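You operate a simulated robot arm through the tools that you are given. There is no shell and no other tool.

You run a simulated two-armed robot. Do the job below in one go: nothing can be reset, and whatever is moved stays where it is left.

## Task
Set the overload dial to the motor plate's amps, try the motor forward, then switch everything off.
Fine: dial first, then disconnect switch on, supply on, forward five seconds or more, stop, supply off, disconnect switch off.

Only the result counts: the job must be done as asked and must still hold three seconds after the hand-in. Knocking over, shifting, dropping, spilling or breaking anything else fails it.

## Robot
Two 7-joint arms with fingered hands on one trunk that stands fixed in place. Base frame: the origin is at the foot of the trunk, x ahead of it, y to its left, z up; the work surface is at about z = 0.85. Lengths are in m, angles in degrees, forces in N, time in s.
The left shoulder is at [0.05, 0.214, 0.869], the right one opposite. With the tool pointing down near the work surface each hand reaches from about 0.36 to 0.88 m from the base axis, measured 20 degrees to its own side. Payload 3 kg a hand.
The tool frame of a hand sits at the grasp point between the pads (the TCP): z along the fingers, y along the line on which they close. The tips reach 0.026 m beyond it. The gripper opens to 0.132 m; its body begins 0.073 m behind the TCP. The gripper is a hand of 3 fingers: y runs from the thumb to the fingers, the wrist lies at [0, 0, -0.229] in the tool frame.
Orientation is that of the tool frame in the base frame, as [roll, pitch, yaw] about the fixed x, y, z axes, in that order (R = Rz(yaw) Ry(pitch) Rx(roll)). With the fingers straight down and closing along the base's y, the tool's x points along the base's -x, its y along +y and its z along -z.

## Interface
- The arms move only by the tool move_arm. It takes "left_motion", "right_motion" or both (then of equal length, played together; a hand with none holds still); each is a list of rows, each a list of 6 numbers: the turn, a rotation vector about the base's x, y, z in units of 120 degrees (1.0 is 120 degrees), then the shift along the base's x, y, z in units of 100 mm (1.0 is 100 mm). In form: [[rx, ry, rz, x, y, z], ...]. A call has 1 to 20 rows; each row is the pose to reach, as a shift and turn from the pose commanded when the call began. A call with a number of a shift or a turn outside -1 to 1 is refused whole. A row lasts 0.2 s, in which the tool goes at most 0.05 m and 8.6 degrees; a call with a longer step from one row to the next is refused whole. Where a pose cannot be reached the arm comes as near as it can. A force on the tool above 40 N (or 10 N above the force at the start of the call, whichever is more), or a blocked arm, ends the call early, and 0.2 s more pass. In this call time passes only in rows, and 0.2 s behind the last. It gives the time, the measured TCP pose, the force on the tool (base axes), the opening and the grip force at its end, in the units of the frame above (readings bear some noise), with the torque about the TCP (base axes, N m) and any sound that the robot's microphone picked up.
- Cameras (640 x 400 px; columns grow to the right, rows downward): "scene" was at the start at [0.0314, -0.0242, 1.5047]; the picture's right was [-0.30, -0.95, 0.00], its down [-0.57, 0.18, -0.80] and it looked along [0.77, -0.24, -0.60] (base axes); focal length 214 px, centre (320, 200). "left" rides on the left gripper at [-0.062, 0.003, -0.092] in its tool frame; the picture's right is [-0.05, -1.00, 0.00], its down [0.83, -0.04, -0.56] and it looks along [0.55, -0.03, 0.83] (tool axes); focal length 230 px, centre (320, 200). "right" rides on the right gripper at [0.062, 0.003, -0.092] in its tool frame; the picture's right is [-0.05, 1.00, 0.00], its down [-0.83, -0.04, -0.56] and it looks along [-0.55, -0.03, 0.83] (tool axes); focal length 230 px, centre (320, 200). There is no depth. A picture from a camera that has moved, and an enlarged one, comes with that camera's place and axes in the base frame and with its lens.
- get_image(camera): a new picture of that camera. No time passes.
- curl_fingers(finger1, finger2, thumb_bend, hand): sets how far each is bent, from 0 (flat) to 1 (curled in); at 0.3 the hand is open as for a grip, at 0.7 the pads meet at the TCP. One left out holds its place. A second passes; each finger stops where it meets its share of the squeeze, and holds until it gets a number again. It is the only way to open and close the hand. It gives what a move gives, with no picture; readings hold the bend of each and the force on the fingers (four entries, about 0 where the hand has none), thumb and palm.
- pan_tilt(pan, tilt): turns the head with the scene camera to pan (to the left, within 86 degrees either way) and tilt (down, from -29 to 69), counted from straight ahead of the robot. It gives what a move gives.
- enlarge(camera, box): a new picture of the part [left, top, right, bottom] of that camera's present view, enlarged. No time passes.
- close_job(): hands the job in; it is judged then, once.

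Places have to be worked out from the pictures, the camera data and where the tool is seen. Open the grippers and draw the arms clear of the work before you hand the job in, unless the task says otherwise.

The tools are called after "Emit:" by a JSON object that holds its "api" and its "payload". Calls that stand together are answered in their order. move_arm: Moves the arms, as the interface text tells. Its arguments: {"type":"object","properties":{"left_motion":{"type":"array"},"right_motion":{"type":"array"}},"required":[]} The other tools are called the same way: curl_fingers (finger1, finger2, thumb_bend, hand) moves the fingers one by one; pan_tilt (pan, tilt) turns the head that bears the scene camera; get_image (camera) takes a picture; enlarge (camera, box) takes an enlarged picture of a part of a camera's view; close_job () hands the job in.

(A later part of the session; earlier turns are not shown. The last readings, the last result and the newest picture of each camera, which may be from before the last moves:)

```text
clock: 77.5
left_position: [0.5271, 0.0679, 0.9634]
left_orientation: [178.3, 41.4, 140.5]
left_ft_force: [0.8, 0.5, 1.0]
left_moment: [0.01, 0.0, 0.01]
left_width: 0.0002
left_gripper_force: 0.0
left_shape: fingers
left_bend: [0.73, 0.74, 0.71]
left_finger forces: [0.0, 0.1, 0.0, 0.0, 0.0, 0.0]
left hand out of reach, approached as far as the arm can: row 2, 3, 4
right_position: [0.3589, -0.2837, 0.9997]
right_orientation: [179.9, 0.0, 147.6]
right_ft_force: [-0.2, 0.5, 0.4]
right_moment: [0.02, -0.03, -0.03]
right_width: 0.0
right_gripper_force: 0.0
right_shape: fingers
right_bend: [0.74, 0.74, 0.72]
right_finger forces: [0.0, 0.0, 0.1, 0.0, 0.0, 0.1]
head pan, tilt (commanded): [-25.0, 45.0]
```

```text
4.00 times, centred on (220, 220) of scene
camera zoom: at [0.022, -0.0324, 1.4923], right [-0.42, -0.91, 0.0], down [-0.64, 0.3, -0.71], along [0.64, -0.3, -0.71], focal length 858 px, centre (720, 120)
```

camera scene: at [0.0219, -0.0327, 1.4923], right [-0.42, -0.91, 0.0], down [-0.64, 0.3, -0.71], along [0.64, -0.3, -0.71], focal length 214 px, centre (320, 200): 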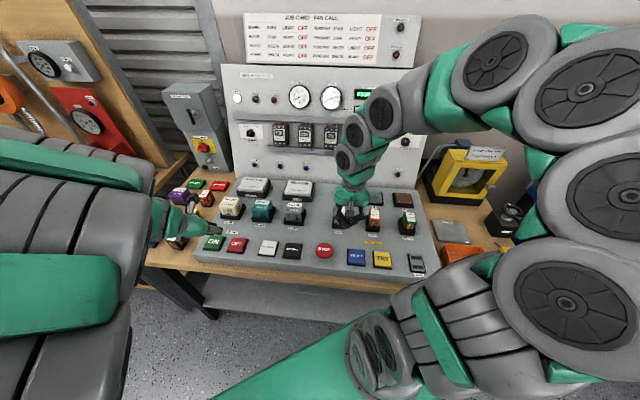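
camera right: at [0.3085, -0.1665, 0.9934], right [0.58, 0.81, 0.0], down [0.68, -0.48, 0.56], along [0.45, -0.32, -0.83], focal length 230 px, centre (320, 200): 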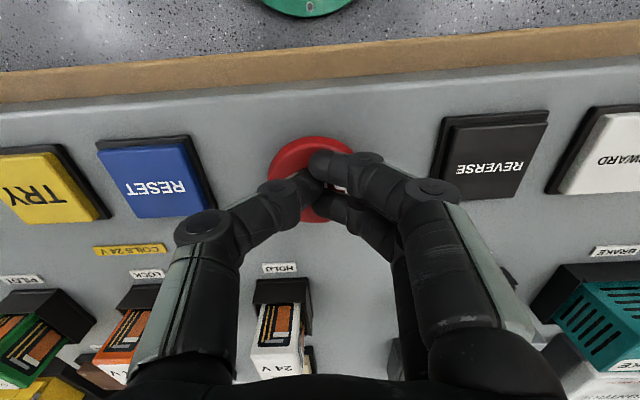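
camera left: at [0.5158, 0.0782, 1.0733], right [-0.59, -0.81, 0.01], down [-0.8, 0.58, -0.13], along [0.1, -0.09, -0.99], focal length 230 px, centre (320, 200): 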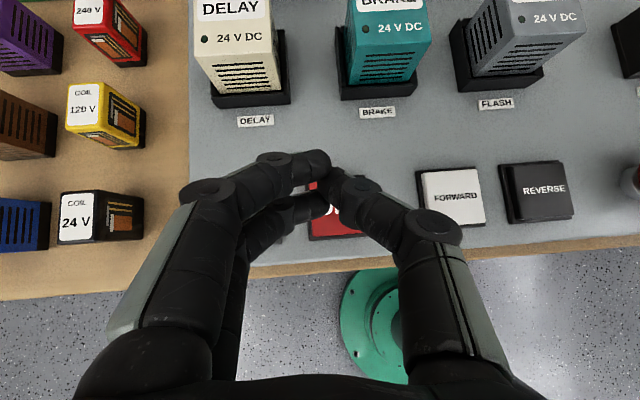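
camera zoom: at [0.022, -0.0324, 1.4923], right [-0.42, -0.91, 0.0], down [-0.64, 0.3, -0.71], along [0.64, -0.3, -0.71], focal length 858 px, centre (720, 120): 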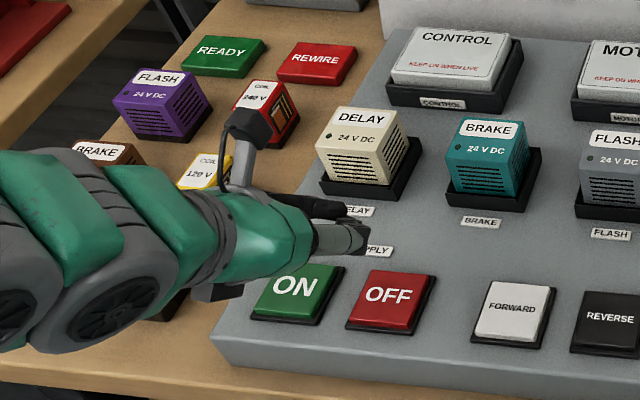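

The left arm cannot come back far enough for OFF, so the right fist will press OFF. I lift the left hand away forward and start bringing the right hand over.

Emit:
{"api": "move_arm", "payload": {"left_motion": [[-0.036, -0.0437, 0, 0, 0.2, 0.3], [-0.072, -0.0875, 0, 0.2, 0.4, 0.5], [-0.108, -0.1312, 0, 0.5, 0.6, 0.7], [-0.144, -0.175, 0, 0.8, 0.8, 0.9], [-0.18, -0.2187, 0, 1.0, 0.9, 1.0]], "right_motion": [[0, 0, 0, 0.1, 0.16, 0], [0, 0, 0, 0.2, 0.32, 0], [0, 0, 0, 0.3, 0.48, 0], [0, 0, 0, 0.4, 0.64, 0], [0, 0, 0, 0.5, 0.8, 0]]}}

Emit:
{"api": "get_image", "payload": {"camera": "scene"}}

Emit:
{"api": "get_image", "payload": {"camera": "left"}}

```text
clock: 78.7
left_position: [0.6275, 0.1586, 1.0617]
left_orientation: [178.3, 75.5, 140.4]
left_ft_force: [-0.5, -0.4, -0.2]
left_moment: [0.03, 0.04, 0.0]
left_width: 0.0
left_gripper_force: 0.1
left_shape: fingers
left_bend: [0.73, 0.74, 0.71]
left_finger forces: [0.1, 0.0, 0.1, 0.0, 0.0, 0.0]
left hand out of reach, approached as far as the arm can: row 1, 2, 3
right_position: [0.4093, -0.2026, 1.0017]
right_orientation: [179.9, 0.1, 147.5]
right_ft_force: [-0.7, 0.9, -0.1]
right_moment: [0.0, -0.01, 0.0]
right_width: 0.0002
right_gripper_force: 0.0
right_shape: fingers
right_bend: [0.74, 0.74, 0.71]
right_finger forces: [0.0, 0.0, 0.0, 0.1, 0.1, 0.1]
head pan, tilt (commanded): [-25.0, 45.0]
```

```text
taken
camera scene: at [0.022, -0.0325, 1.4923], right [-0.42, -0.91, 0.0], down [-0.64, 0.3, -0.71], along [0.64, -0.3, -0.71], focal length 214 px, centre (320, 200)
```

scene: 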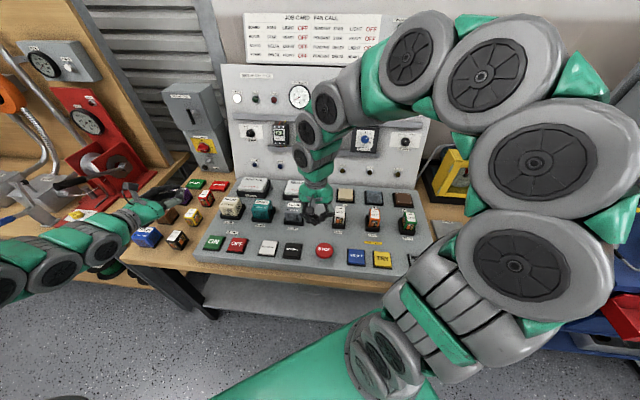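

```text
taken
camera left: at [0.5698, 0.2052, 1.1437], right [-0.6, -0.8, 0.04], down [-0.61, 0.43, -0.67], along [0.51, -0.43, -0.75], focal length 230 px, centre (320, 200)
```

left: 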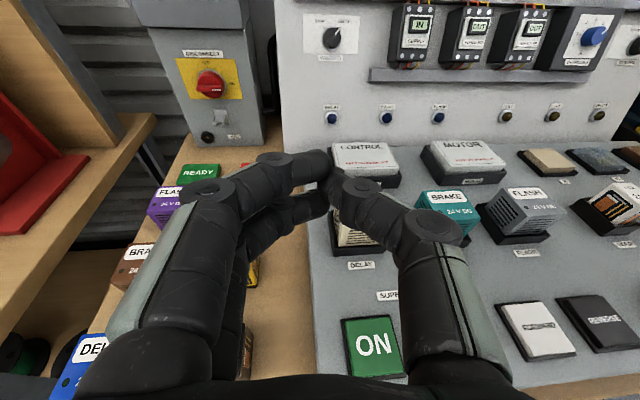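

The left arm is now clear and well-placed for the disconnect. I move it on ahead and carry the right fist toward OFF.

Emit:
{"api": "move_arm", "payload": {"left_motion": [[0, 0, 0.015, 0.25, 0.05, 0], [0, 0, 0.03, 0.5, 0.1, 0], [0, 0, 0.045, 0.75, 0.1, 0], [0, 0, 0.061, 1.0, 0.1, 0]], "right_motion": [[0, 0, 0, 0.2, 0.25, 0], [0, 0, 0, 0.4, 0.5, 0], [0, 0, 0, 0.6, 0.75, 0], [0, 0, 0, 0.8, 1.0, 0]]}}

Emit:
{"api": "move_arm", "payload": {"right_motion": [[0, 0, 0, 0.1, 0.25, 0], [0, 0, 0, 0.2, 0.5, 0], [0, 0, 0, 0.3, 0.75, 0], [0, 0, 0, 0.34, 1.0, 0]]}}

Emit:
{"api": "get_image", "payload": {"camera": "right"}}

Emit:
{"api": "get_image", "payload": {"camera": "scene"}}

```text
clock: 79.7
left_position: [0.7288, 0.1697, 1.0618]
left_orientation: [178.1, 75.3, 147.6]
left_ft_force: [0.4, 0.2, -1.2]
left_moment: [0.02, 0.0, 0.01]
left_width: 0.0
left_gripper_force: 0.1
left_shape: fingers
left_bend: [0.73, 0.74, 0.71]
left_finger forces: [0.1, 0.0, 0.1, 0.0, 0.1, 0.0]
right_position: [0.4885, -0.1004, 0.9996]
right_orientation: [-179.9, 0.0, 147.6]
right_ft_force: [0.2, -0.6, -0.6]
right_moment: [-0.02, -0.02, -0.01]
right_width: 0.0
right_gripper_force: 0.0
right_shape: fingers
right_bend: [0.74, 0.74, 0.71]
right_finger forces: [0.1, 0.0, 0.0, 0.0, 0.0, 0.0]
head pan, tilt (commanded): [-25.0, 45.0]
```

```text
clock: 80.7
left_position: [0.7282, 0.1694, 1.0634]
left_orientation: [178.0, 75.3, 147.7]
left_ft_force: [0.6, -0.5, -0.2]
left_moment: [-0.01, -0.01, -0.03]
left_width: 0.0003
left_gripper_force: 0.1
left_shape: fingers
left_bend: [0.73, 0.74, 0.71]
left_finger forces: [0.0, 0.1, 0.0, 0.0, 0.0, 0.0]
right_position: [0.5233, -0.0012, 1.0003]
right_orientation: [-180.0, 0.0, 147.7]
right_ft_force: [-0.4, 0.7, -0.2]
right_moment: [0.01, -0.01, -0.02]
right_width: 0.0002
right_gripper_force: 0.1
right_shape: fingers
right_bend: [0.74, 0.74, 0.71]
right_finger forces: [0.1, 0.1, 0.0, 0.0, 0.0, 0.0]
head pan, tilt (commanded): [-25.0, 45.0]
```

```text
taken
camera right: at [0.4729, 0.0337, 1.0931], right [0.58, 0.82, 0.0], down [0.68, -0.48, 0.56], along [0.45, -0.32, -0.83], focal length 230 px, centre (320, 200)
```

right: 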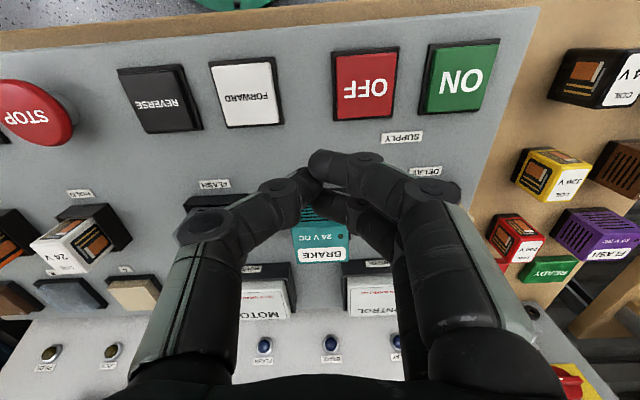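

```text
taken
camera scene: at [0.0219, -0.0325, 1.4923], right [-0.42, -0.91, 0.0], down [-0.64, 0.3, -0.71], along [0.64, -0.3, -0.71], focal length 214 px, centre (320, 200)
```

scene: 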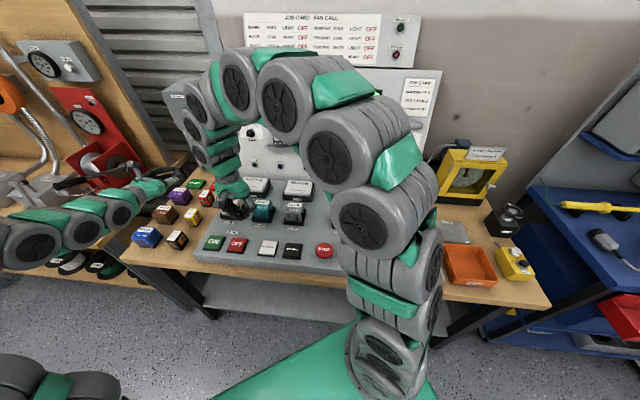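

OFF lies at about (0.520, 0.051). I move over it and descend to a close hover.

Emit:
{"api": "move_arm", "payload": {"right_motion": [[0, 0, 0, -0.01, 0.26, 0], [0, 0, 0, -0.03, 0.52, 0], [0, 0, 0, -0.03, 0.52, -0.27], [0, 0, 0, -0.03, 0.52, -0.54], [0, 0, 0, -0.03, 0.52, -0.8], [0, 0, 0, -0.03, 0.52, -0.8]]}}

Emit:
{"api": "get_image", "payload": {"camera": "right"}}

Emit:
{"api": "enlarge", "payload": {"camera": "scene", "box": [160, 180, 320, 280]}}

```text
clock: 82.1
left_position: [0.7275, 0.1692, 1.0622]
left_orientation: [178.2, 75.3, 147.8]
left_ft_force: [0.3, 0.2, 0.3]
left_moment: [0.02, 0.01, -0.02]
left_width: 0.0004
left_gripper_force: 0.0
left_shape: fingers
left_bend: [0.73, 0.74, 0.71]
left_finger forces: [0.1, 0.0, 0.1, 0.1, 0.1, 0.1]
right_position: [0.5203, 0.0485, 0.9218]
right_orientation: [-179.9, 0.0, 147.7]
right_ft_force: [0.6, 0.1, -0.3]
right_moment: [0.03, -0.02, 0.0]
right_width: 0.0
right_gripper_force: 0.0
right_shape: fingers
right_bend: [0.74, 0.74, 0.71]
right_finger forces: [0.1, 0.0, 0.1, 0.0, 0.0, 0.0]
head pan, tilt (commanded): [-25.0, 45.0]
```

```text
taken
camera right: at [0.4695, 0.084, 1.0146], right [0.58, 0.82, 0.0], down [0.68, -0.48, 0.56], along [0.45, -0.32, -0.83], focal length 230 px, centre (320, 200)
```

right: 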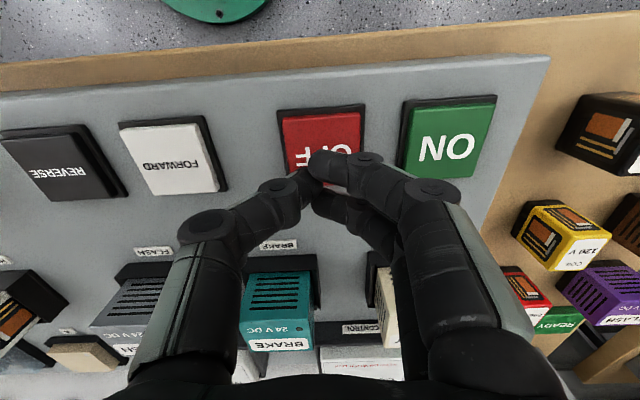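

```text
4.00 times, centred on (240, 230) of scene
camera zoom: at [0.0219, -0.0326, 1.4923], right [-0.42, -0.91, 0.0], down [-0.64, 0.3, -0.71], along [0.64, -0.3, -0.71], focal length 858 px, centre (640, 80)
```

zoom: 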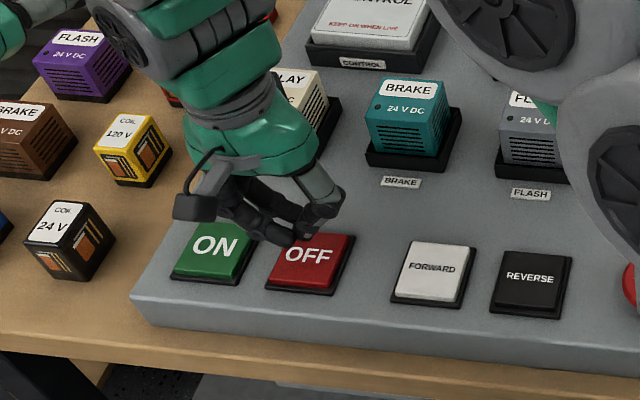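

The fist is centred over OFF. I press in small steps.

Emit:
{"api": "move_arm", "payload": {"right_motion": [[0, 0, 0, 0, 0, -0.15], [0, 0, 0, 0, 0, -0.22], [0, 0, 0, 0, 0, -0.28], [0, 0, 0, 0, 0, -0.33], [0, 0, 0, 0, 0, -0.36]]}}

Emit:
{"api": "enlarge", "payload": {"camera": "left", "box": [220, 0, 640, 200]}}

Emit:
{"api": "get_image", "payload": {"camera": "scene"}}

```text
clock: 83.3
left_position: [0.7263, 0.1704, 1.0626]
left_orientation: [178.0, 75.3, 147.6]
left_ft_force: [-0.6, -0.4, -0.3]
left_moment: [0.02, -0.03, -0.01]
left_width: 0.0
left_gripper_force: 0.1
left_shape: fingers
left_bend: [0.73, 0.74, 0.71]
left_finger forces: [0.1, 0.1, 0.0, 0.0, 0.0, 0.0]
right_position: [0.5192, 0.0494, 0.8842]
right_orientation: [-179.9, 0.0, 147.6]
right_ft_force: [-0.9, 0.9, 4.2]
right_moment: [-0.03, 0.06, 0.01]
right_width: 0.0001
right_gripper_force: 2.7
right_shape: fingers
right_bend: [0.74, 0.74, 0.72]
right_finger forces: [0.0, 0.0, 0.1, 0.0, 5.8, 0.1]
head pan, tilt (commanded): [-25.0, 45.0]
heard: click
```

```text
1.52 times, centred on (430, 100) of left
camera zoom: at [0.6649, 0.2088, 1.1452], right [-0.5, -0.87, 0.04], down [-0.66, 0.35, -0.66], along [0.56, -0.36, -0.75], focal length 351 px, centre (152, 352)
```

zoom: 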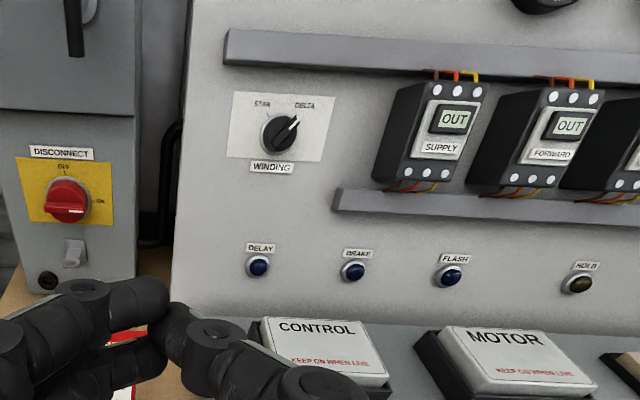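

```text
taken
camera scene: at [0.0219, -0.0326, 1.4923], right [-0.42, -0.91, 0.0], down [-0.64, 0.3, -0.71], along [0.64, -0.3, -0.71], focal length 214 px, centre (320, 200)
```

scene: 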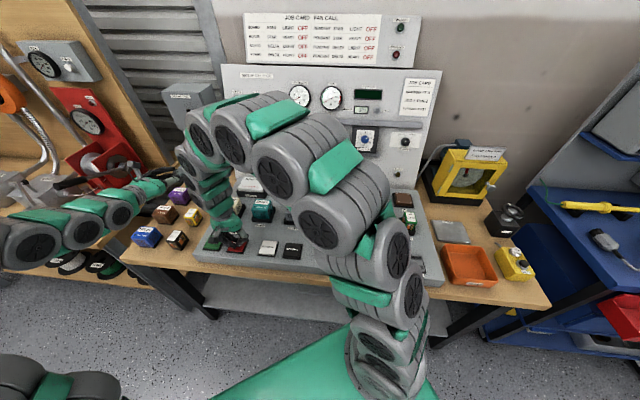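

Click: the SUPPLY contactor shows OUT, so supply is off. I lift the right fist away and advance the left hand toward the disconnect with a flatter tilt (8°) for a better grip at ON.

Emit:
{"api": "move_arm", "payload": {"left_motion": [[-0.0081, -0.0114, -0.003, 0.2, 0.02, -0.1], [-0.0162, -0.0228, -0.0059, 0.42, 0.04, -0.2], [-0.0243, -0.0341, -0.0089, 0.65, 0.06, -0.3], [-0.0324, -0.0455, -0.0118, 0.87, 0.085, -0.42]], "right_motion": [[0, 0, 0, 0, 0, 0.25], [0, 0, 0, 0, 0, 0.5], [0, 0, 0, -0.1, -0.1, 0.75], [0, 0, 0, -0.2, -0.3, 1.0]]}}

Emit:
{"api": "move_arm", "payload": {"left_motion": [[0, 0, 0, 0.22, 0.02, -0.1], [0, 0, 0, 0.44, 0.04, -0.2], [0, 0, 0, 0.66, 0.06, -0.3], [0, 0, 0, 0.87, 0.085, -0.42]], "right_motion": [[0, 0, 0, -0.25, -0.25, 0.1], [0, 0, 0, -0.5, -0.5, 0.2], [0, 0, 0, -0.7, -0.75, 0.3], [0, 0, 0, -0.9, -1.0, 0.4]]}}

Emit:
{"api": "get_image", "payload": {"camera": "left"}}

Emit:
{"api": "get_image", "payload": {"camera": "scene"}}

```text
clock: 84.3
left_position: [0.8163, 0.179, 1.0183]
left_orientation: [-179.6, 82.0, 148.5]
left_ft_force: [-0.6, 0.3, 0.1]
left_moment: [0.03, 0.03, 0.0]
left_width: 0.0002
left_gripper_force: 0.2
left_shape: fingers
left_bend: [0.73, 0.74, 0.71]
left_finger forces: [0.0, 0.0, 0.1, 0.1, 0.0, 0.0]
right_position: [0.497, 0.0206, 0.9854]
right_orientation: [179.8, 0.0, 147.6]
right_ft_force: [-0.2, 0.6, 1.0]
right_moment: [0.0, 0.04, -0.01]
right_width: 0.0001
right_gripper_force: 0.0
right_shape: fingers
right_bend: [0.74, 0.74, 0.71]
right_finger forces: [0.0, 0.0, 0.0, 0.0, 0.1, 0.1]
head pan, tilt (commanded): [-25.0, 45.0]
```

```text
clock: 85.3
left_position: [0.9, 0.1882, 0.9787]
left_orientation: [-179.9, 82.1, 148.1]
left_ft_force: [-0.6, 1.1, 0.4]
left_moment: [0.01, -0.02, -0.04]
left_width: 0.0005
left_gripper_force: 0.0
left_shape: fingers
left_bend: [0.73, 0.74, 0.71]
left_finger forces: [0.1, 0.1, 0.0, 0.0, 0.1, 0.0]
right_position: [0.4095, -0.0822, 1.0269]
right_orientation: [180.0, -0.1, 147.6]
right_ft_force: [-0.7, -0.7, 1.2]
right_moment: [0.02, 0.01, 0.02]
right_width: 0.0
right_gripper_force: 0.1
right_shape: fingers
right_bend: [0.74, 0.74, 0.71]
right_finger forces: [0.0, 0.1, 0.0, 0.0, 0.0, 0.0]
head pan, tilt (commanded): [-25.0, 45.0]
```

```text
taken
camera left: at [0.8315, 0.2348, 1.0517], right [-0.52, -0.85, 0.05], down [-0.59, 0.31, -0.75], along [0.62, -0.42, -0.66], focal length 230 px, centre (320, 200)
```

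left: 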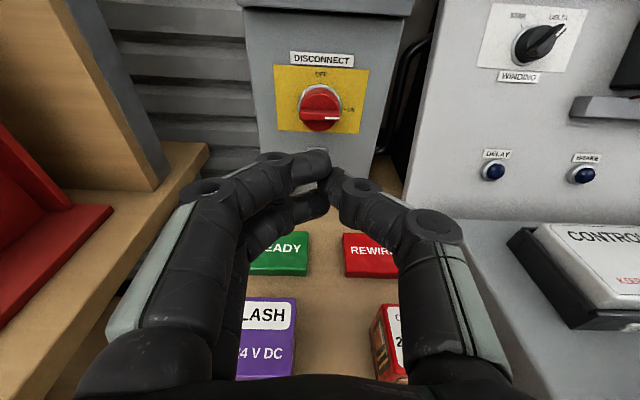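

```text
taken
camera scene: at [0.0219, -0.0326, 1.4923], right [-0.42, -0.91, 0.0], down [-0.64, 0.3, -0.71], along [0.64, -0.3, -0.71], focal length 214 px, centre (320, 200)
```

scene: 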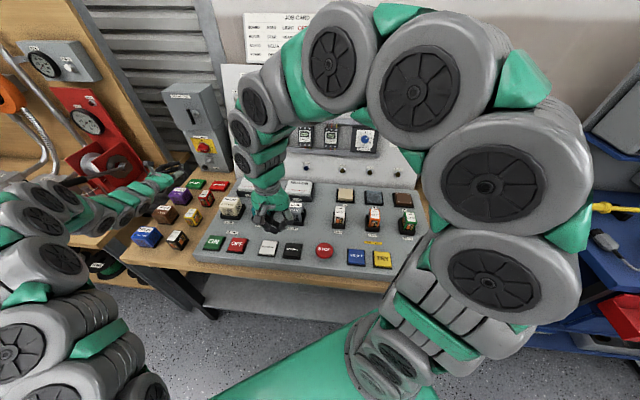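

The left hand is in line with the disconnect, whose mark is at ON. I roll it +90° for the horizontal bar while the right hand keeps retreating.

Emit:
{"api": "move_arm", "payload": {"left_motion": [[0.0526, -0.0326, -0.0087, 0, 0, 0], [0.1052, -0.0652, -0.0174, 0, 0, 0], [0.1578, -0.0979, -0.0261, 0, 0, 0], [0.2104, -0.1305, -0.0348, 0, 0, 0], [0.263, -0.1631, -0.0435, 0, 0, 0], [0.3157, -0.1957, -0.0522, 0, 0, 0], [0.3683, -0.2283, -0.0609, 0, 0, 0], [0.4209, -0.2609, -0.0696, 0, 0, 0], [0.4735, -0.2936, -0.0783, 0, 0, 0], [0.5261, -0.3262, -0.087, 0, 0, 0], [0.5787, -0.3588, -0.0957, 0, 0, 0], [0.6313, -0.3914, -0.1044, 0, 0, 0]], "right_motion": [[0, 0, 0, -0.05, -0.15, 0.1], [0, 0, 0, -0.1, -0.3, 0.2], [0, 0, 0, -0.15, -0.45, 0.3], [0, 0, 0, -0.2, -0.6, 0.4], [0, 0, 0, -0.25, -0.75, 0.5], [0, 0, 0, -0.3, -0.9, 0.6], [0, 0, 0, -0.3, -1.0, 0.7], [0, 0, 0, -0.3, -1.0, 0.8], [0, 0, 0, -0.3, -1.0, 0.8], [0, 0, 0, -0.3, -1.0, 0.8], [0, 0, 0, -0.3, -1.0, 0.8], [0, 0, 0, -0.3, -1.0, 0.8]]}}

Emit:
{"api": "curl_fingers", "payload": {"hand": "left", "finger1": 0.58, "finger2": 0.58, "thumb_bend": 0.58}}

Emit:
{"api": "get_image", "payload": {"camera": "left"}}

Emit:
{"api": "enlarge", "payload": {"camera": "left", "box": [220, 60, 420, 220]}}

Emit:
{"api": "get_image", "payload": {"camera": "scene"}}

```text
clock: 87.9
left_position: [0.8995, 0.1885, 0.9774]
left_orientation: [98.2, 0.0, 58.2]
left_ft_force: [0.2, -0.6, -0.2]
left_moment: [-0.05, -0.02, 0.01]
left_width: 0.0003
left_gripper_force: 0.0
left_shape: fingers
left_bend: [0.73, 0.74, 0.71]
left_finger forces: [0.0, 0.0, 0.0, 0.0, 0.0, 0.0]
right_position: [0.3792, -0.1815, 1.1045]
right_orientation: [-180.0, -0.1, 147.7]
right_ft_force: [0.4, 0.1, -0.3]
right_moment: [0.0, 0.0, 0.02]
right_width: 0.0
right_gripper_force: 0.1
right_shape: fingers
right_bend: [0.74, 0.74, 0.71]
right_finger forces: [0.0, 0.0, 0.1, 0.0, 0.1, 0.0]
head pan, tilt (commanded): [-25.0, 45.0]
```

```text
clock: 88.9
left_position: [0.9011, 0.1886, 0.9779]
left_orientation: [98.2, 0.0, 58.2]
left_ft_force: [-0.5, -0.4, -0.3]
left_moment: [-0.01, -0.04, -0.03]
left_width: 0.0437
left_gripper_force: 0.1
left_shape: fingers
left_bend: [0.57, 0.57, 0.57]
left_finger forces: [0.0, 0.0, 0.0, 0.0, 0.0, 0.1]
right_position: [0.3786, -0.1809, 1.1029]
right_orientation: [-180.0, 0.0, 147.5]
right_ft_force: [-0.1, -0.8, -0.1]
right_moment: [-0.01, 0.01, -0.02]
right_width: 0.0
right_gripper_force: 0.0
right_shape: fingers
right_bend: [0.74, 0.74, 0.71]
right_finger forces: [0.1, 0.0, 0.1, 0.0, 0.1, 0.1]
head pan, tilt (commanded): [-25.0, 45.0]
```

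```text
taken
camera left: at [0.7906, 0.1843, 0.9932], right [-0.15, 0.03, -0.99], down [-0.03, 1.0, 0.04], along [0.99, 0.04, -0.15], focal length 230 px, centre (320, 200)
```

left: 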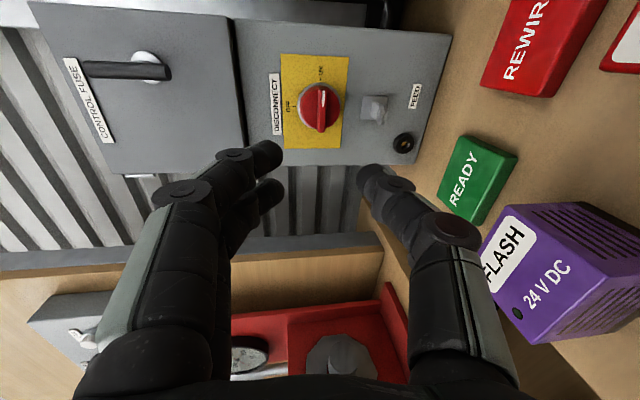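

```text
2.50 times, centred on (320, 140) of left
camera zoom: at [0.7906, 0.1843, 0.9932], right [-0.15, 0.03, -0.99], down [-0.03, 1.0, 0.04], along [0.99, 0.04, -0.15], focal length 575 px, centre (320, 350)
```

zoom: 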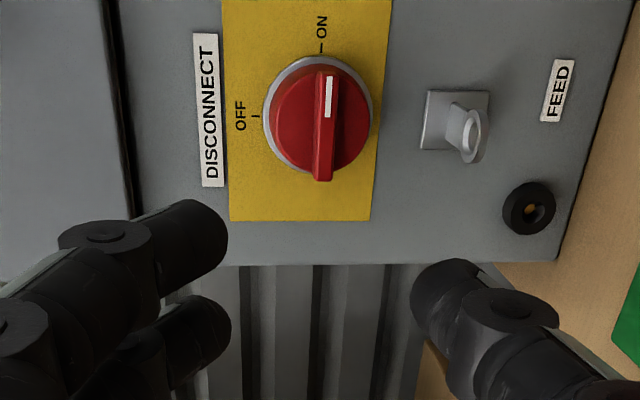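

```text
taken
camera scene: at [0.0219, -0.0326, 1.4923], right [-0.42, -0.91, 0.0], down [-0.64, 0.3, -0.71], along [0.64, -0.3, -0.71], focal length 214 px, centre (320, 200)
```

scene: 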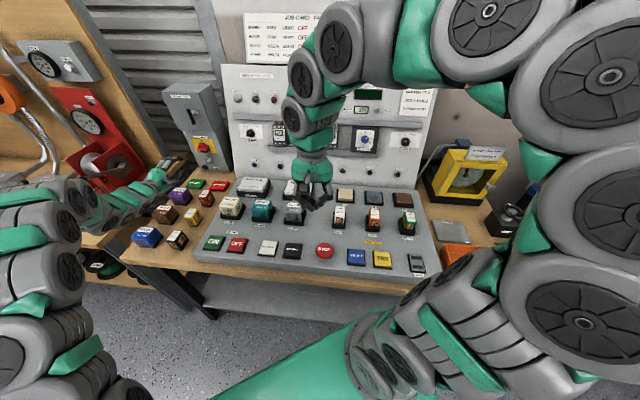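

The knob is centred in the rolled view and the supply lamp is dark. I advance 95 mm along the tool axis.

Emit:
{"api": "move_arm", "payload": {"left_motion": [[0, 0, 0, 0.2, -0.124, -0.033], [0, 0, 0, 0.4, -0.248, -0.066], [0, 0, 0, 0.6, -0.372, -0.099], [0, 0, 0, 0.8, -0.496, -0.132], [0, 0, 0, 0.8, -0.496, -0.132]]}}

Emit:
{"api": "enlarge", "payload": {"camera": "left", "box": [200, 60, 440, 240]}}

Emit:
{"api": "enlarge", "payload": {"camera": "scene", "box": [120, 80, 260, 220]}}

```text
clock: 90.1
left_position: [0.9807, 0.1393, 0.964]
left_orientation: [98.2, 0.0, 58.2]
left_ft_force: [0.1, 0.1, 0.5]
left_moment: [0.04, 0.0, 0.0]
left_width: 0.0441
left_gripper_force: 0.0
left_shape: fingers
left_bend: [0.57, 0.57, 0.57]
left_finger forces: [0.0, 0.0, 0.0, 0.0, 0.0, 0.1]
right_position: [0.379, -0.1814, 1.1036]
right_orientation: [180.0, 0.1, 147.5]
right_ft_force: [0.1, -0.4, 0.2]
right_moment: [-0.02, -0.01, 0.0]
right_width: 0.0
right_gripper_force: 0.0
right_shape: fingers
right_bend: [0.74, 0.74, 0.71]
right_finger forces: [0.1, 0.0, 0.0, 0.0, 0.0, 0.1]
head pan, tilt (commanded): [-25.0, 45.0]
```

```text
2.22 times, centred on (320, 150) of left
camera zoom: at [0.8711, 0.1354, 0.9797], right [-0.15, 0.03, -0.99], down [-0.04, 1.0, 0.04], along [0.99, 0.04, -0.15], focal length 511 px, centre (320, 311)
```

zoom: 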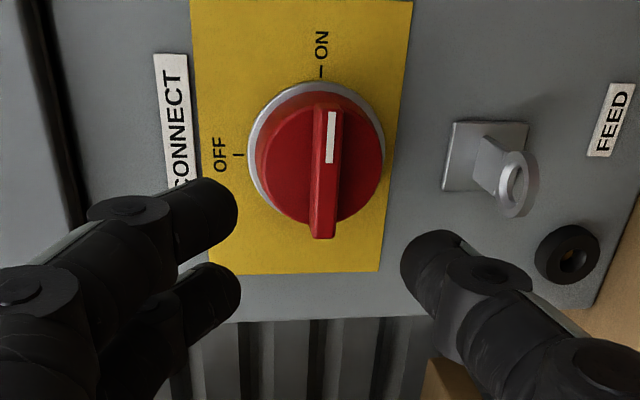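

```text
2.86 times, centred on (190, 150) of scene
camera zoom: at [0.0219, -0.0326, 1.4923], right [-0.42, -0.91, 0.0], down [-0.64, 0.3, -0.71], along [0.64, -0.3, -0.71], focal length 613 px, centre (691, 343)
```

zoom: 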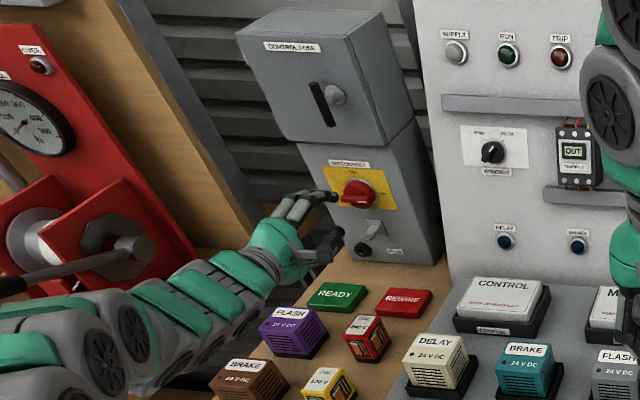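

Nearly there; the bar sits about 2 mm below the axis. I advance another 50 mm with that small correction.

Emit:
{"api": "move_arm", "payload": {"left_motion": [[0, 0, 0, 0.14, -0.087, -0.033], [0, 0, 0, 0.28, -0.174, -0.06], [0, 0, 0, 0.421, -0.261, -0.09], [0, 0, 0, 0.421, -0.261, -0.09]]}}

Emit:
{"api": "enlarge", "payload": {"camera": "left", "box": [200, 80, 440, 260]}}

Emit:
{"api": "enlarge", "payload": {"camera": "scene", "box": [150, 110, 250, 210]}}

```text
clock: 91.1
left_position: [1.0221, 0.1144, 0.9554]
left_orientation: [98.1, 0.1, 58.2]
left_ft_force: [0.5, 0.5, -0.1]
left_moment: [-0.02, 0.0, 0.02]
left_width: 0.0439
left_gripper_force: 0.0
left_shape: fingers
left_bend: [0.57, 0.57, 0.57]
left_finger forces: [0.1, 0.1, 0.1, 0.0, 0.0, 0.0]
right_position: [0.3796, -0.1811, 1.1034]
right_orientation: [-180.0, 0.0, 147.6]
right_ft_force: [-0.3, 1.2, 1.4]
right_moment: [0.0, -0.02, 0.02]
right_width: 0.0
right_gripper_force: 0.1
right_shape: fingers
right_bend: [0.74, 0.74, 0.71]
right_finger forces: [0.0, 0.0, 0.0, 0.0, 0.0, 0.0]
head pan, tilt (commanded): [-25.0, 45.0]
```

```text
2.22 times, centred on (320, 170) of left
camera zoom: at [0.9123, 0.1091, 0.9708], right [-0.15, 0.03, -0.99], down [-0.03, 1.0, 0.04], along [0.99, 0.04, -0.15], focal length 511 px, centre (320, 267)
```

zoom: 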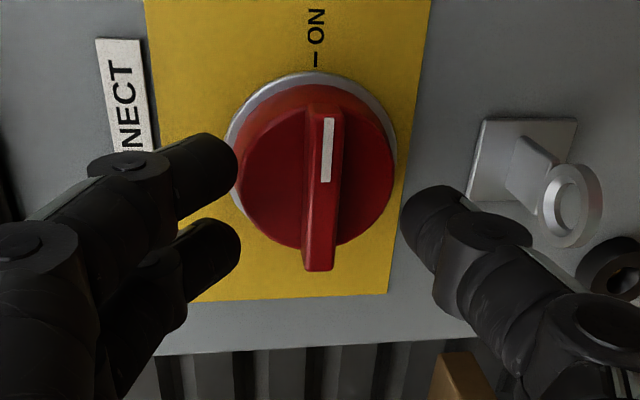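

```text
4.00 times, centred on (200, 160) of scene
camera zoom: at [0.0219, -0.0326, 1.4923], right [-0.42, -0.91, 0.0], down [-0.64, 0.3, -0.71], along [0.64, -0.3, -0.71], focal length 858 px, centre (800, 360)
```

zoom: 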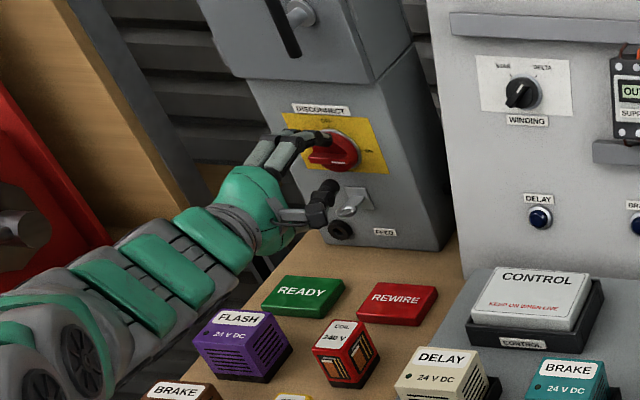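

The bar is centred between the digits, right at tip depth. I advance 7 mm more and close on the bar.

Emit:
{"api": "move_arm", "payload": {"left_motion": [[0, 0, 0, 0.025, -0.027, -0.005], [0, 0, 0, 0.049, -0.054, -0.01], [0, 0, 0, 0.049, -0.054, -0.01]]}}

Emit:
{"api": "curl_fingers", "payload": {"hand": "left", "finger1": 0.68, "finger2": 0.68, "thumb_bend": 0.68}}

Emit:
{"api": "enlarge", "payload": {"camera": "left", "box": [200, 80, 440, 260]}}

```text
clock: 91.9
left_position: [1.0274, 0.1062, 0.9538]
left_orientation: [98.3, 0.0, 58.2]
left_ft_force: [-0.5, -0.7, -0.1]
left_moment: [-0.02, -0.01, -0.01]
left_width: 0.0443
left_gripper_force: 0.2
left_shape: fingers
left_bend: [0.57, 0.57, 0.57]
left_finger forces: [0.0, 0.0, 0.0, 0.0, 0.0, 0.1]
right_position: [0.3797, -0.1809, 1.1039]
right_orientation: [180.0, 0.0, 147.6]
right_ft_force: [-0.1, -0.1, -1.0]
right_moment: [-0.01, 0.0, 0.03]
right_width: 0.0001
right_gripper_force: 0.0
right_shape: fingers
right_bend: [0.74, 0.74, 0.71]
right_finger forces: [0.0, 0.1, 0.0, 0.1, 0.0, 0.0]
head pan, tilt (commanded): [-25.0, 45.0]
```

```text
clock: 92.9
left_position: [1.0282, 0.1086, 0.9542]
left_orientation: [98.1, 0.0, 58.2]
left_ft_force: [-2.8, 1.6, 11.1]
left_moment: [-0.22, -0.35, -0.01]
left_width: 0.0213
left_gripper_force: 6.9
left_shape: fingers
left_bend: [0.62, 0.62, 0.67]
left_finger forces: [5.6, 6.7, 0.1, 0.0, 0.6, 0.0]
right_position: [0.3789, -0.1814, 1.1047]
right_orientation: [179.9, 0.0, 147.6]
right_ft_force: [-0.7, 0.0, 0.7]
right_moment: [0.02, 0.0, -0.01]
right_width: 0.0002
right_gripper_force: 0.0
right_shape: fingers
right_bend: [0.74, 0.74, 0.71]
right_finger forces: [0.1, 0.1, 0.1, 0.0, 0.0, 0.1]
head pan, tilt (commanded): [-25.0, 45.0]
```

```text
2.22 times, centred on (320, 170) of left
camera zoom: at [0.9179, 0.1029, 0.9702], right [-0.15, 0.03, -0.99], down [-0.03, 1.0, 0.04], along [0.99, 0.04, -0.15], focal length 511 px, centre (320, 267)
```

zoom: 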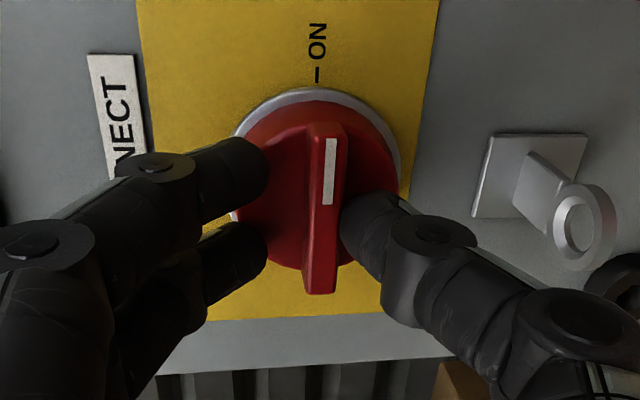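

The upper fingers met the disc edge again; I loosen, back off 4 mm and close again.

Emit:
{"api": "curl_fingers", "payload": {"hand": "left", "finger1": 0.6, "finger2": 0.6, "thumb_bend": 0.6}}

Emit:
{"api": "move_arm", "payload": {"left_motion": [[0, 0, 0, -0.034, 0.021, 0.006], [0, 0, 0, -0.034, 0.021, 0.006]]}}

Emit:
{"api": "curl_fingers", "payload": {"hand": "left", "finger1": 0.68, "finger2": 0.68, "thumb_bend": 0.68}}

Emit:
{"api": "enlarge", "payload": {"camera": "left", "box": [200, 80, 440, 260]}}

```text
clock: 93.9
left_position: [1.0276, 0.1074, 0.9534]
left_orientation: [98.2, 0.1, 58.1]
left_ft_force: [-5.0, 3.6, 1.2]
left_moment: [-0.1, -0.15, 0.09]
left_width: 0.0343
left_gripper_force: 2.7
left_shape: fingers
left_bend: [0.6, 0.62, 0.6]
left_finger forces: [0.1, 5.9, 0.0, 0.1, 0.0, 0.1]
right_position: [0.3795, -0.1811, 1.104]
right_orientation: [180.0, 0.0, 147.6]
right_ft_force: [0.3, 0.3, 0.0]
right_moment: [0.02, 0.02, 0.02]
right_width: 0.0
right_gripper_force: 0.1
right_shape: fingers
right_bend: [0.74, 0.74, 0.71]
right_finger forces: [0.0, 0.0, 0.1, 0.0, 0.1, 0.0]
head pan, tilt (commanded): [-25.0, 45.0]
```

```text
clock: 94.5
left_position: [1.0246, 0.108, 0.9551]
left_orientation: [98.1, 0.0, 58.1]
left_ft_force: [-0.9, 0.4, 1.2]
left_moment: [0.0, 0.01, 0.02]
left_width: 0.0342
left_gripper_force: 0.1
left_shape: fingers
left_bend: [0.6, 0.6, 0.6]
left_finger forces: [0.0, 0.0, 0.0, 0.0, 0.1, 0.1]
right_position: [0.3793, -0.1811, 1.1032]
right_orientation: [-179.9, 0.0, 147.5]
right_ft_force: [-0.1, 0.2, 1.0]
right_moment: [0.02, 0.01, -0.02]
right_width: 0.0
right_gripper_force: 0.0
right_shape: fingers
right_bend: [0.74, 0.74, 0.71]
right_finger forces: [0.0, 0.0, 0.1, 0.0, 0.0, 0.0]
head pan, tilt (commanded): [-25.0, 45.0]
```

```text
clock: 95.5
left_position: [1.0236, 0.1104, 0.9549]
left_orientation: [98.1, 0.0, 58.1]
left_ft_force: [-0.5, -0.6, 0.2]
left_moment: [-0.01, -0.04, -0.02]
left_width: 0.0114
left_gripper_force: 0.0
left_shape: fingers
left_bend: [0.68, 0.68, 0.68]
left_finger forces: [0.0, 0.0, 0.0, 0.0, 0.1, 0.0]
right_position: [0.38, -0.1811, 1.1043]
right_orientation: [-179.8, 0.0, 147.7]
right_ft_force: [0.0, -0.3, 0.1]
right_moment: [0.02, 0.0, 0.02]
right_width: 0.0002
right_gripper_force: 0.0
right_shape: fingers
right_bend: [0.74, 0.74, 0.71]
right_finger forces: [0.0, 0.0, 0.0, 0.0, 0.1, 0.0]
head pan, tilt (commanded): [-25.0, 45.0]
```

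```text
2.22 times, centred on (320, 170) of left
camera zoom: at [0.9149, 0.1047, 0.9704], right [-0.15, 0.03, -0.99], down [-0.03, 1.0, 0.04], along [0.99, 0.04, -0.15], focal length 511 px, centre (320, 267)
```

zoom: 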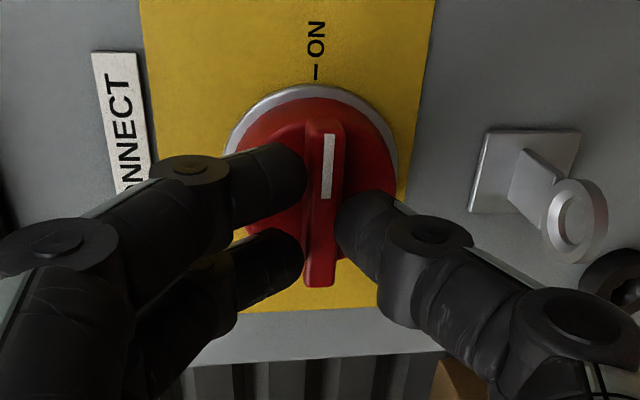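

Now the digits lie on both sides of the horizontal bar. I squeeze lightly.

Emit:
{"api": "curl_fingers", "payload": {"hand": "left", "finger1": 0.73, "finger2": 0.73, "thumb_bend": 0.72}}

Emit:
{"api": "enlarge", "payload": {"camera": "left", "box": [200, 80, 440, 260]}}

```text
clock: 96.5
left_position: [1.025, 0.1102, 0.956]
left_orientation: [98.1, 0.0, 58.2]
left_ft_force: [-0.6, -0.6, 4.5]
left_moment: [-0.01, -0.07, -0.01]
left_width: 0.0015
left_gripper_force: 2.4
left_shape: fingers
left_bend: [0.72, 0.72, 0.72]
left_finger forces: [2.1, 2.0, 0.0, 0.0, 0.0, 0.1]
right_position: [0.3789, -0.1822, 1.104]
right_orientation: [180.0, 0.0, 147.6]
right_ft_force: [-0.3, 0.3, -0.5]
right_moment: [0.0, 0.01, -0.01]
right_width: 0.0001
right_gripper_force: 0.1
right_shape: fingers
right_bend: [0.74, 0.74, 0.71]
right_finger forces: [0.0, 0.0, 0.0, 0.0, 0.1, 0.1]
head pan, tilt (commanded): [-25.0, 45.0]
```

```text
2.22 times, centred on (320, 170) of left
camera zoom: at [0.9148, 0.1047, 0.9705], right [-0.15, 0.03, -0.99], down [-0.03, 1.0, 0.04], along [0.99, 0.04, -0.15], focal length 511 px, centre (320, 267)
```

zoom: 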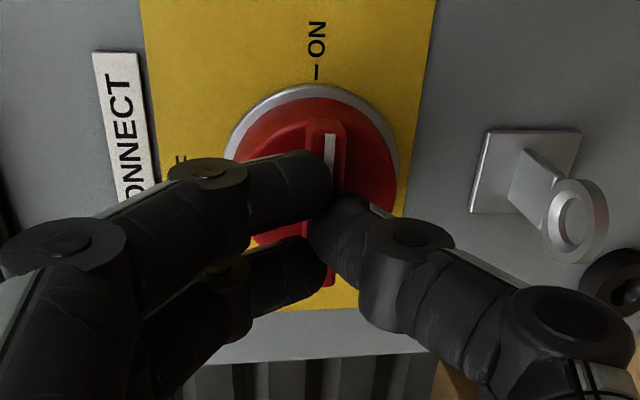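

The thumb slid over the bar's front because of the 8° tilt. I loosen, back off 20 mm and flatten the tilt to about 2° before gripping again.

Emit:
{"api": "curl_fingers", "payload": {"hand": "left", "finger1": 0.59, "finger2": 0.59, "thumb_bend": 0.59}}

Emit:
{"api": "move_arm", "payload": {"left_motion": [[0, 0, 0, -0.07, 0.05, 0.005], [0, 0, 0, -0.136, 0.107, 0.011], [-0.0132, -0.0212, 0, -0.136, 0.107, 0.011], [-0.0264, -0.0425, 0, -0.136, 0.107, 0.011], [-0.0264, -0.0425, 0, -0.136, 0.107, 0.011]]}}

Emit:
{"api": "enlarge", "payload": {"camera": "left", "box": [200, 80, 440, 260]}}

Emit:
{"api": "enlarge", "payload": {"camera": "scene", "box": [130, 110, 250, 230]}}

```text
clock: 97.5
left_position: [1.0249, 0.1091, 0.9542]
left_orientation: [98.1, -0.1, 58.2]
left_ft_force: [0.3, -0.1, 0.1]
left_moment: [0.01, -0.02, -0.05]
left_width: 0.0376
left_gripper_force: 0.1
left_shape: fingers
left_bend: [0.59, 0.59, 0.59]
left_finger forces: [0.0, 0.0, 0.0, 0.0, 0.0, 0.0]
right_position: [0.3795, -0.1809, 1.1041]
right_orientation: [-179.9, 0.0, 147.6]
right_ft_force: [-0.5, -0.3, 0.7]
right_moment: [0.03, 0.01, -0.01]
right_width: 0.0002
right_gripper_force: 0.1
right_shape: fingers
right_bend: [0.74, 0.74, 0.71]
right_finger forces: [0.0, 0.1, 0.0, 0.0, 0.0, 0.1]
head pan, tilt (commanded): [-25.0, 45.0]
```

```text
clock: 98.7
left_position: [1.0111, 0.1194, 0.9556]
left_orientation: [92.1, 0.0, 58.3]
left_ft_force: [0.2, -0.4, -0.4]
left_moment: [0.02, -0.01, 0.01]
left_width: 0.0377
left_gripper_force: 0.0
left_shape: fingers
left_bend: [0.59, 0.59, 0.59]
left_finger forces: [0.0, 0.0, 0.1, 0.1, 0.0, 0.0]
right_position: [0.3796, -0.1809, 1.1043]
right_orientation: [180.0, 0.0, 147.5]
right_ft_force: [-0.5, 0.4, 0.1]
right_moment: [-0.05, -0.02, 0.05]
right_width: 0.0
right_gripper_force: 0.0
right_shape: fingers
right_bend: [0.74, 0.74, 0.71]
right_finger forces: [0.0, 0.0, 0.1, 0.0, 0.1, 0.0]
head pan, tilt (commanded): [-25.0, 45.0]
```

```text
2.22 times, centred on (320, 170) of left
camera zoom: at [0.8995, 0.1159, 0.9615], right [-0.06, -0.02, -1.0], down [-0.04, 1.0, -0.02], along [1.0, 0.03, -0.06], focal length 511 px, centre (320, 267)
```

zoom: 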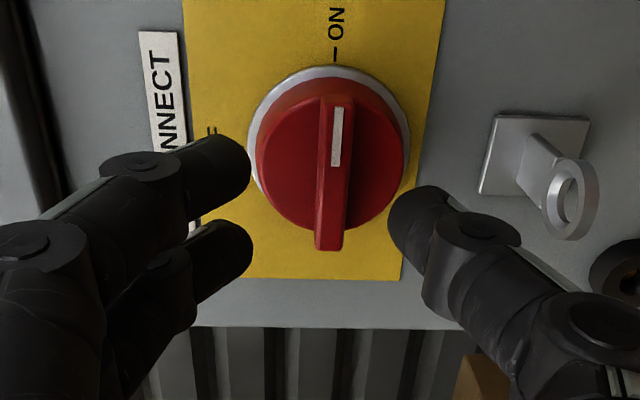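

```text
3.33 times, centred on (190, 170) of scene
camera zoom: at [0.0219, -0.0326, 1.4923], right [-0.42, -0.91, 0.0], down [-0.64, 0.3, -0.71], along [0.64, -0.3, -0.71], focal length 715 px, centre (753, 300)
```

zoom: 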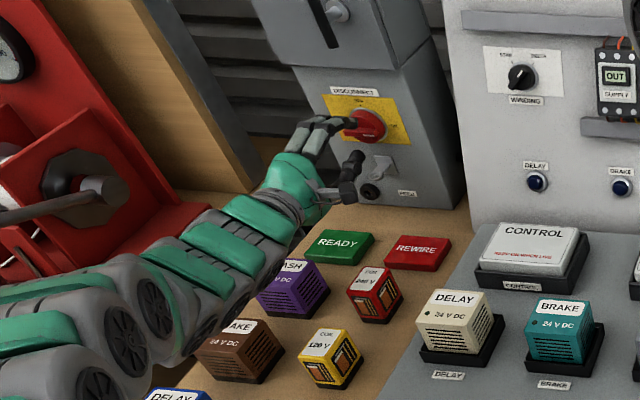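

With the flat tilt the bar is about 4 mm below the axis and 13 mm beyond the tips. I correct down, advance 19 mm and close.

Emit:
{"api": "move_arm", "payload": {"left_motion": [[0, 0, 0, 0, 0, -0.045], [0, 0, 0, 0.08, -0.06, -0.05], [0, 0, 0, 0.156, -0.12, -0.05], [0, 0, 0, 0.156, -0.12, -0.05]]}}

Emit:
{"api": "enlarge", "payload": {"camera": "left", "box": [200, 80, 440, 260]}}

Emit:
{"api": "curl_fingers", "payload": {"hand": "left", "finger1": 0.67, "finger2": 0.67, "thumb_bend": 0.67}}

Emit:
{"api": "enlarge", "payload": {"camera": "left", "box": [200, 80, 440, 260]}}

```text
clock: 99.7
left_position: [1.0253, 0.1084, 0.9519]
left_orientation: [92.2, 0.1, 58.2]
left_ft_force: [0.2, -0.6, 0.0]
left_moment: [0.02, -0.01, -0.02]
left_width: 0.038
left_gripper_force: 0.0
left_shape: fingers
left_bend: [0.59, 0.59, 0.59]
left_finger forces: [0.1, 0.0, 0.0, 0.0, 0.0, 0.0]
right_position: [0.3809, -0.1802, 1.1045]
right_orientation: [-180.0, 0.0, 147.6]
right_ft_force: [0.2, 0.1, -0.2]
right_moment: [0.02, 0.01, -0.03]
right_width: 0.0
right_gripper_force: 0.0
right_shape: fingers
right_bend: [0.74, 0.74, 0.71]
right_finger forces: [0.1, 0.0, 0.0, 0.1, 0.1, 0.1]
head pan, tilt (commanded): [-25.0, 45.0]
```

```text
2.22 times, centred on (320, 170) of left
camera zoom: at [0.9148, 0.1033, 0.957], right [-0.06, -0.02, -1.0], down [-0.03, 1.0, -0.02], along [1.0, 0.03, -0.06], focal length 511 px, centre (320, 267)
```

zoom: 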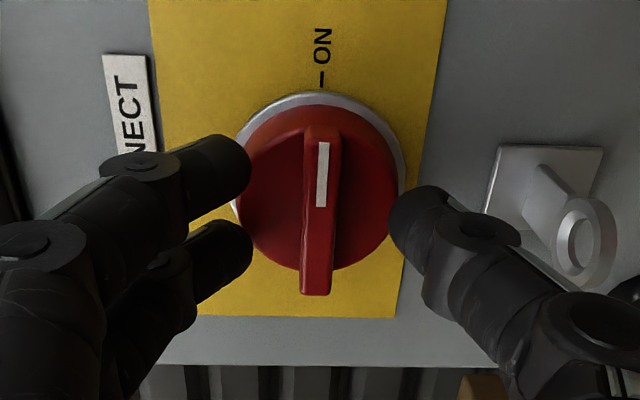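

```text
clock: 100.7
left_position: [1.0245, 0.1072, 0.951]
left_orientation: [92.2, -0.1, 58.2]
left_ft_force: [-0.8, 0.5, 0.0]
left_moment: [0.0, 0.03, -0.01]
left_width: 0.0143
left_gripper_force: 0.2
left_shape: fingers
left_bend: [0.67, 0.67, 0.67]
left_finger forces: [0.0, 0.1, 0.0, 0.0, 0.0, 0.0]
right_position: [0.3793, -0.1809, 1.104]
right_orientation: [-179.9, -0.1, 147.5]
right_ft_force: [0.1, 0.3, 0.2]
right_moment: [0.02, 0.0, 0.03]
right_width: 0.0
right_gripper_force: 0.0
right_shape: fingers
right_bend: [0.74, 0.74, 0.71]
right_finger forces: [0.0, 0.1, 0.1, 0.0, 0.1, 0.0]
head pan, tilt (commanded): [-25.0, 45.0]
```

```text
2.22 times, centred on (320, 170) of left
camera zoom: at [0.9148, 0.1035, 0.9571], right [-0.06, -0.02, -1.0], down [-0.04, 1.0, -0.02], along [1.0, 0.03, -0.06], focal length 511 px, centre (320, 267)
```

zoom: 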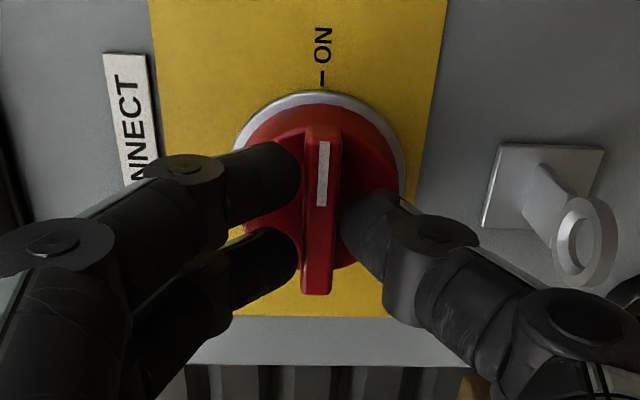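

The digits are evenly on both sides of the bar. I squeeze and check the width reading.

Emit:
{"api": "curl_fingers", "payload": {"hand": "left", "finger1": 0.74, "finger2": 0.74, "thumb_bend": 0.72}}

Emit:
{"api": "enlarge", "payload": {"camera": "left", "box": [200, 80, 440, 260]}}

```text
clock: 101.7
left_position: [1.0255, 0.1079, 0.9516]
left_orientation: [92.1, 0.0, 58.2]
left_ft_force: [-4.5, 2.4, 5.1]
left_moment: [-0.07, -0.11, -0.02]
left_width: 0.004
left_gripper_force: 7.1
left_shape: fingers
left_bend: [0.73, 0.73, 0.71]
left_finger forces: [5.9, 5.6, 0.1, 0.1, 2.6, 0.0]
right_position: [0.3793, -0.1807, 1.1046]
right_orientation: [-180.0, -0.1, 147.7]
right_ft_force: [0.6, 0.9, 0.1]
right_moment: [0.0, -0.01, 0.01]
right_width: 0.0002
right_gripper_force: 0.1
right_shape: fingers
right_bend: [0.74, 0.74, 0.71]
right_finger forces: [0.0, 0.0, 0.0, 0.0, 0.1, 0.1]
head pan, tilt (commanded): [-25.0, 45.0]
```

```text
2.22 times, centred on (320, 170) of left
camera zoom: at [0.9147, 0.1037, 0.9575], right [-0.06, -0.02, -1.0], down [-0.04, 1.0, -0.02], along [1.0, 0.03, -0.06], focal length 511 px, centre (320, 267)
```

zoom: 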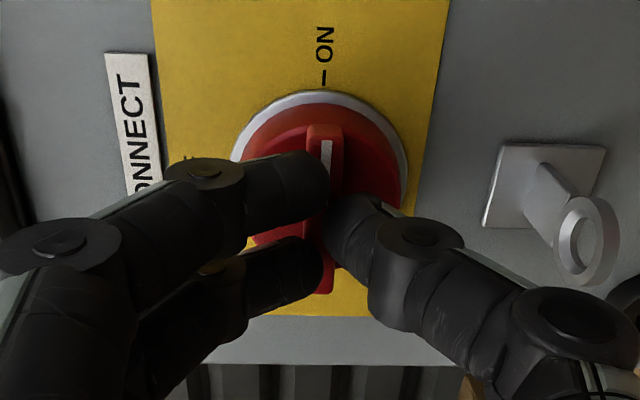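

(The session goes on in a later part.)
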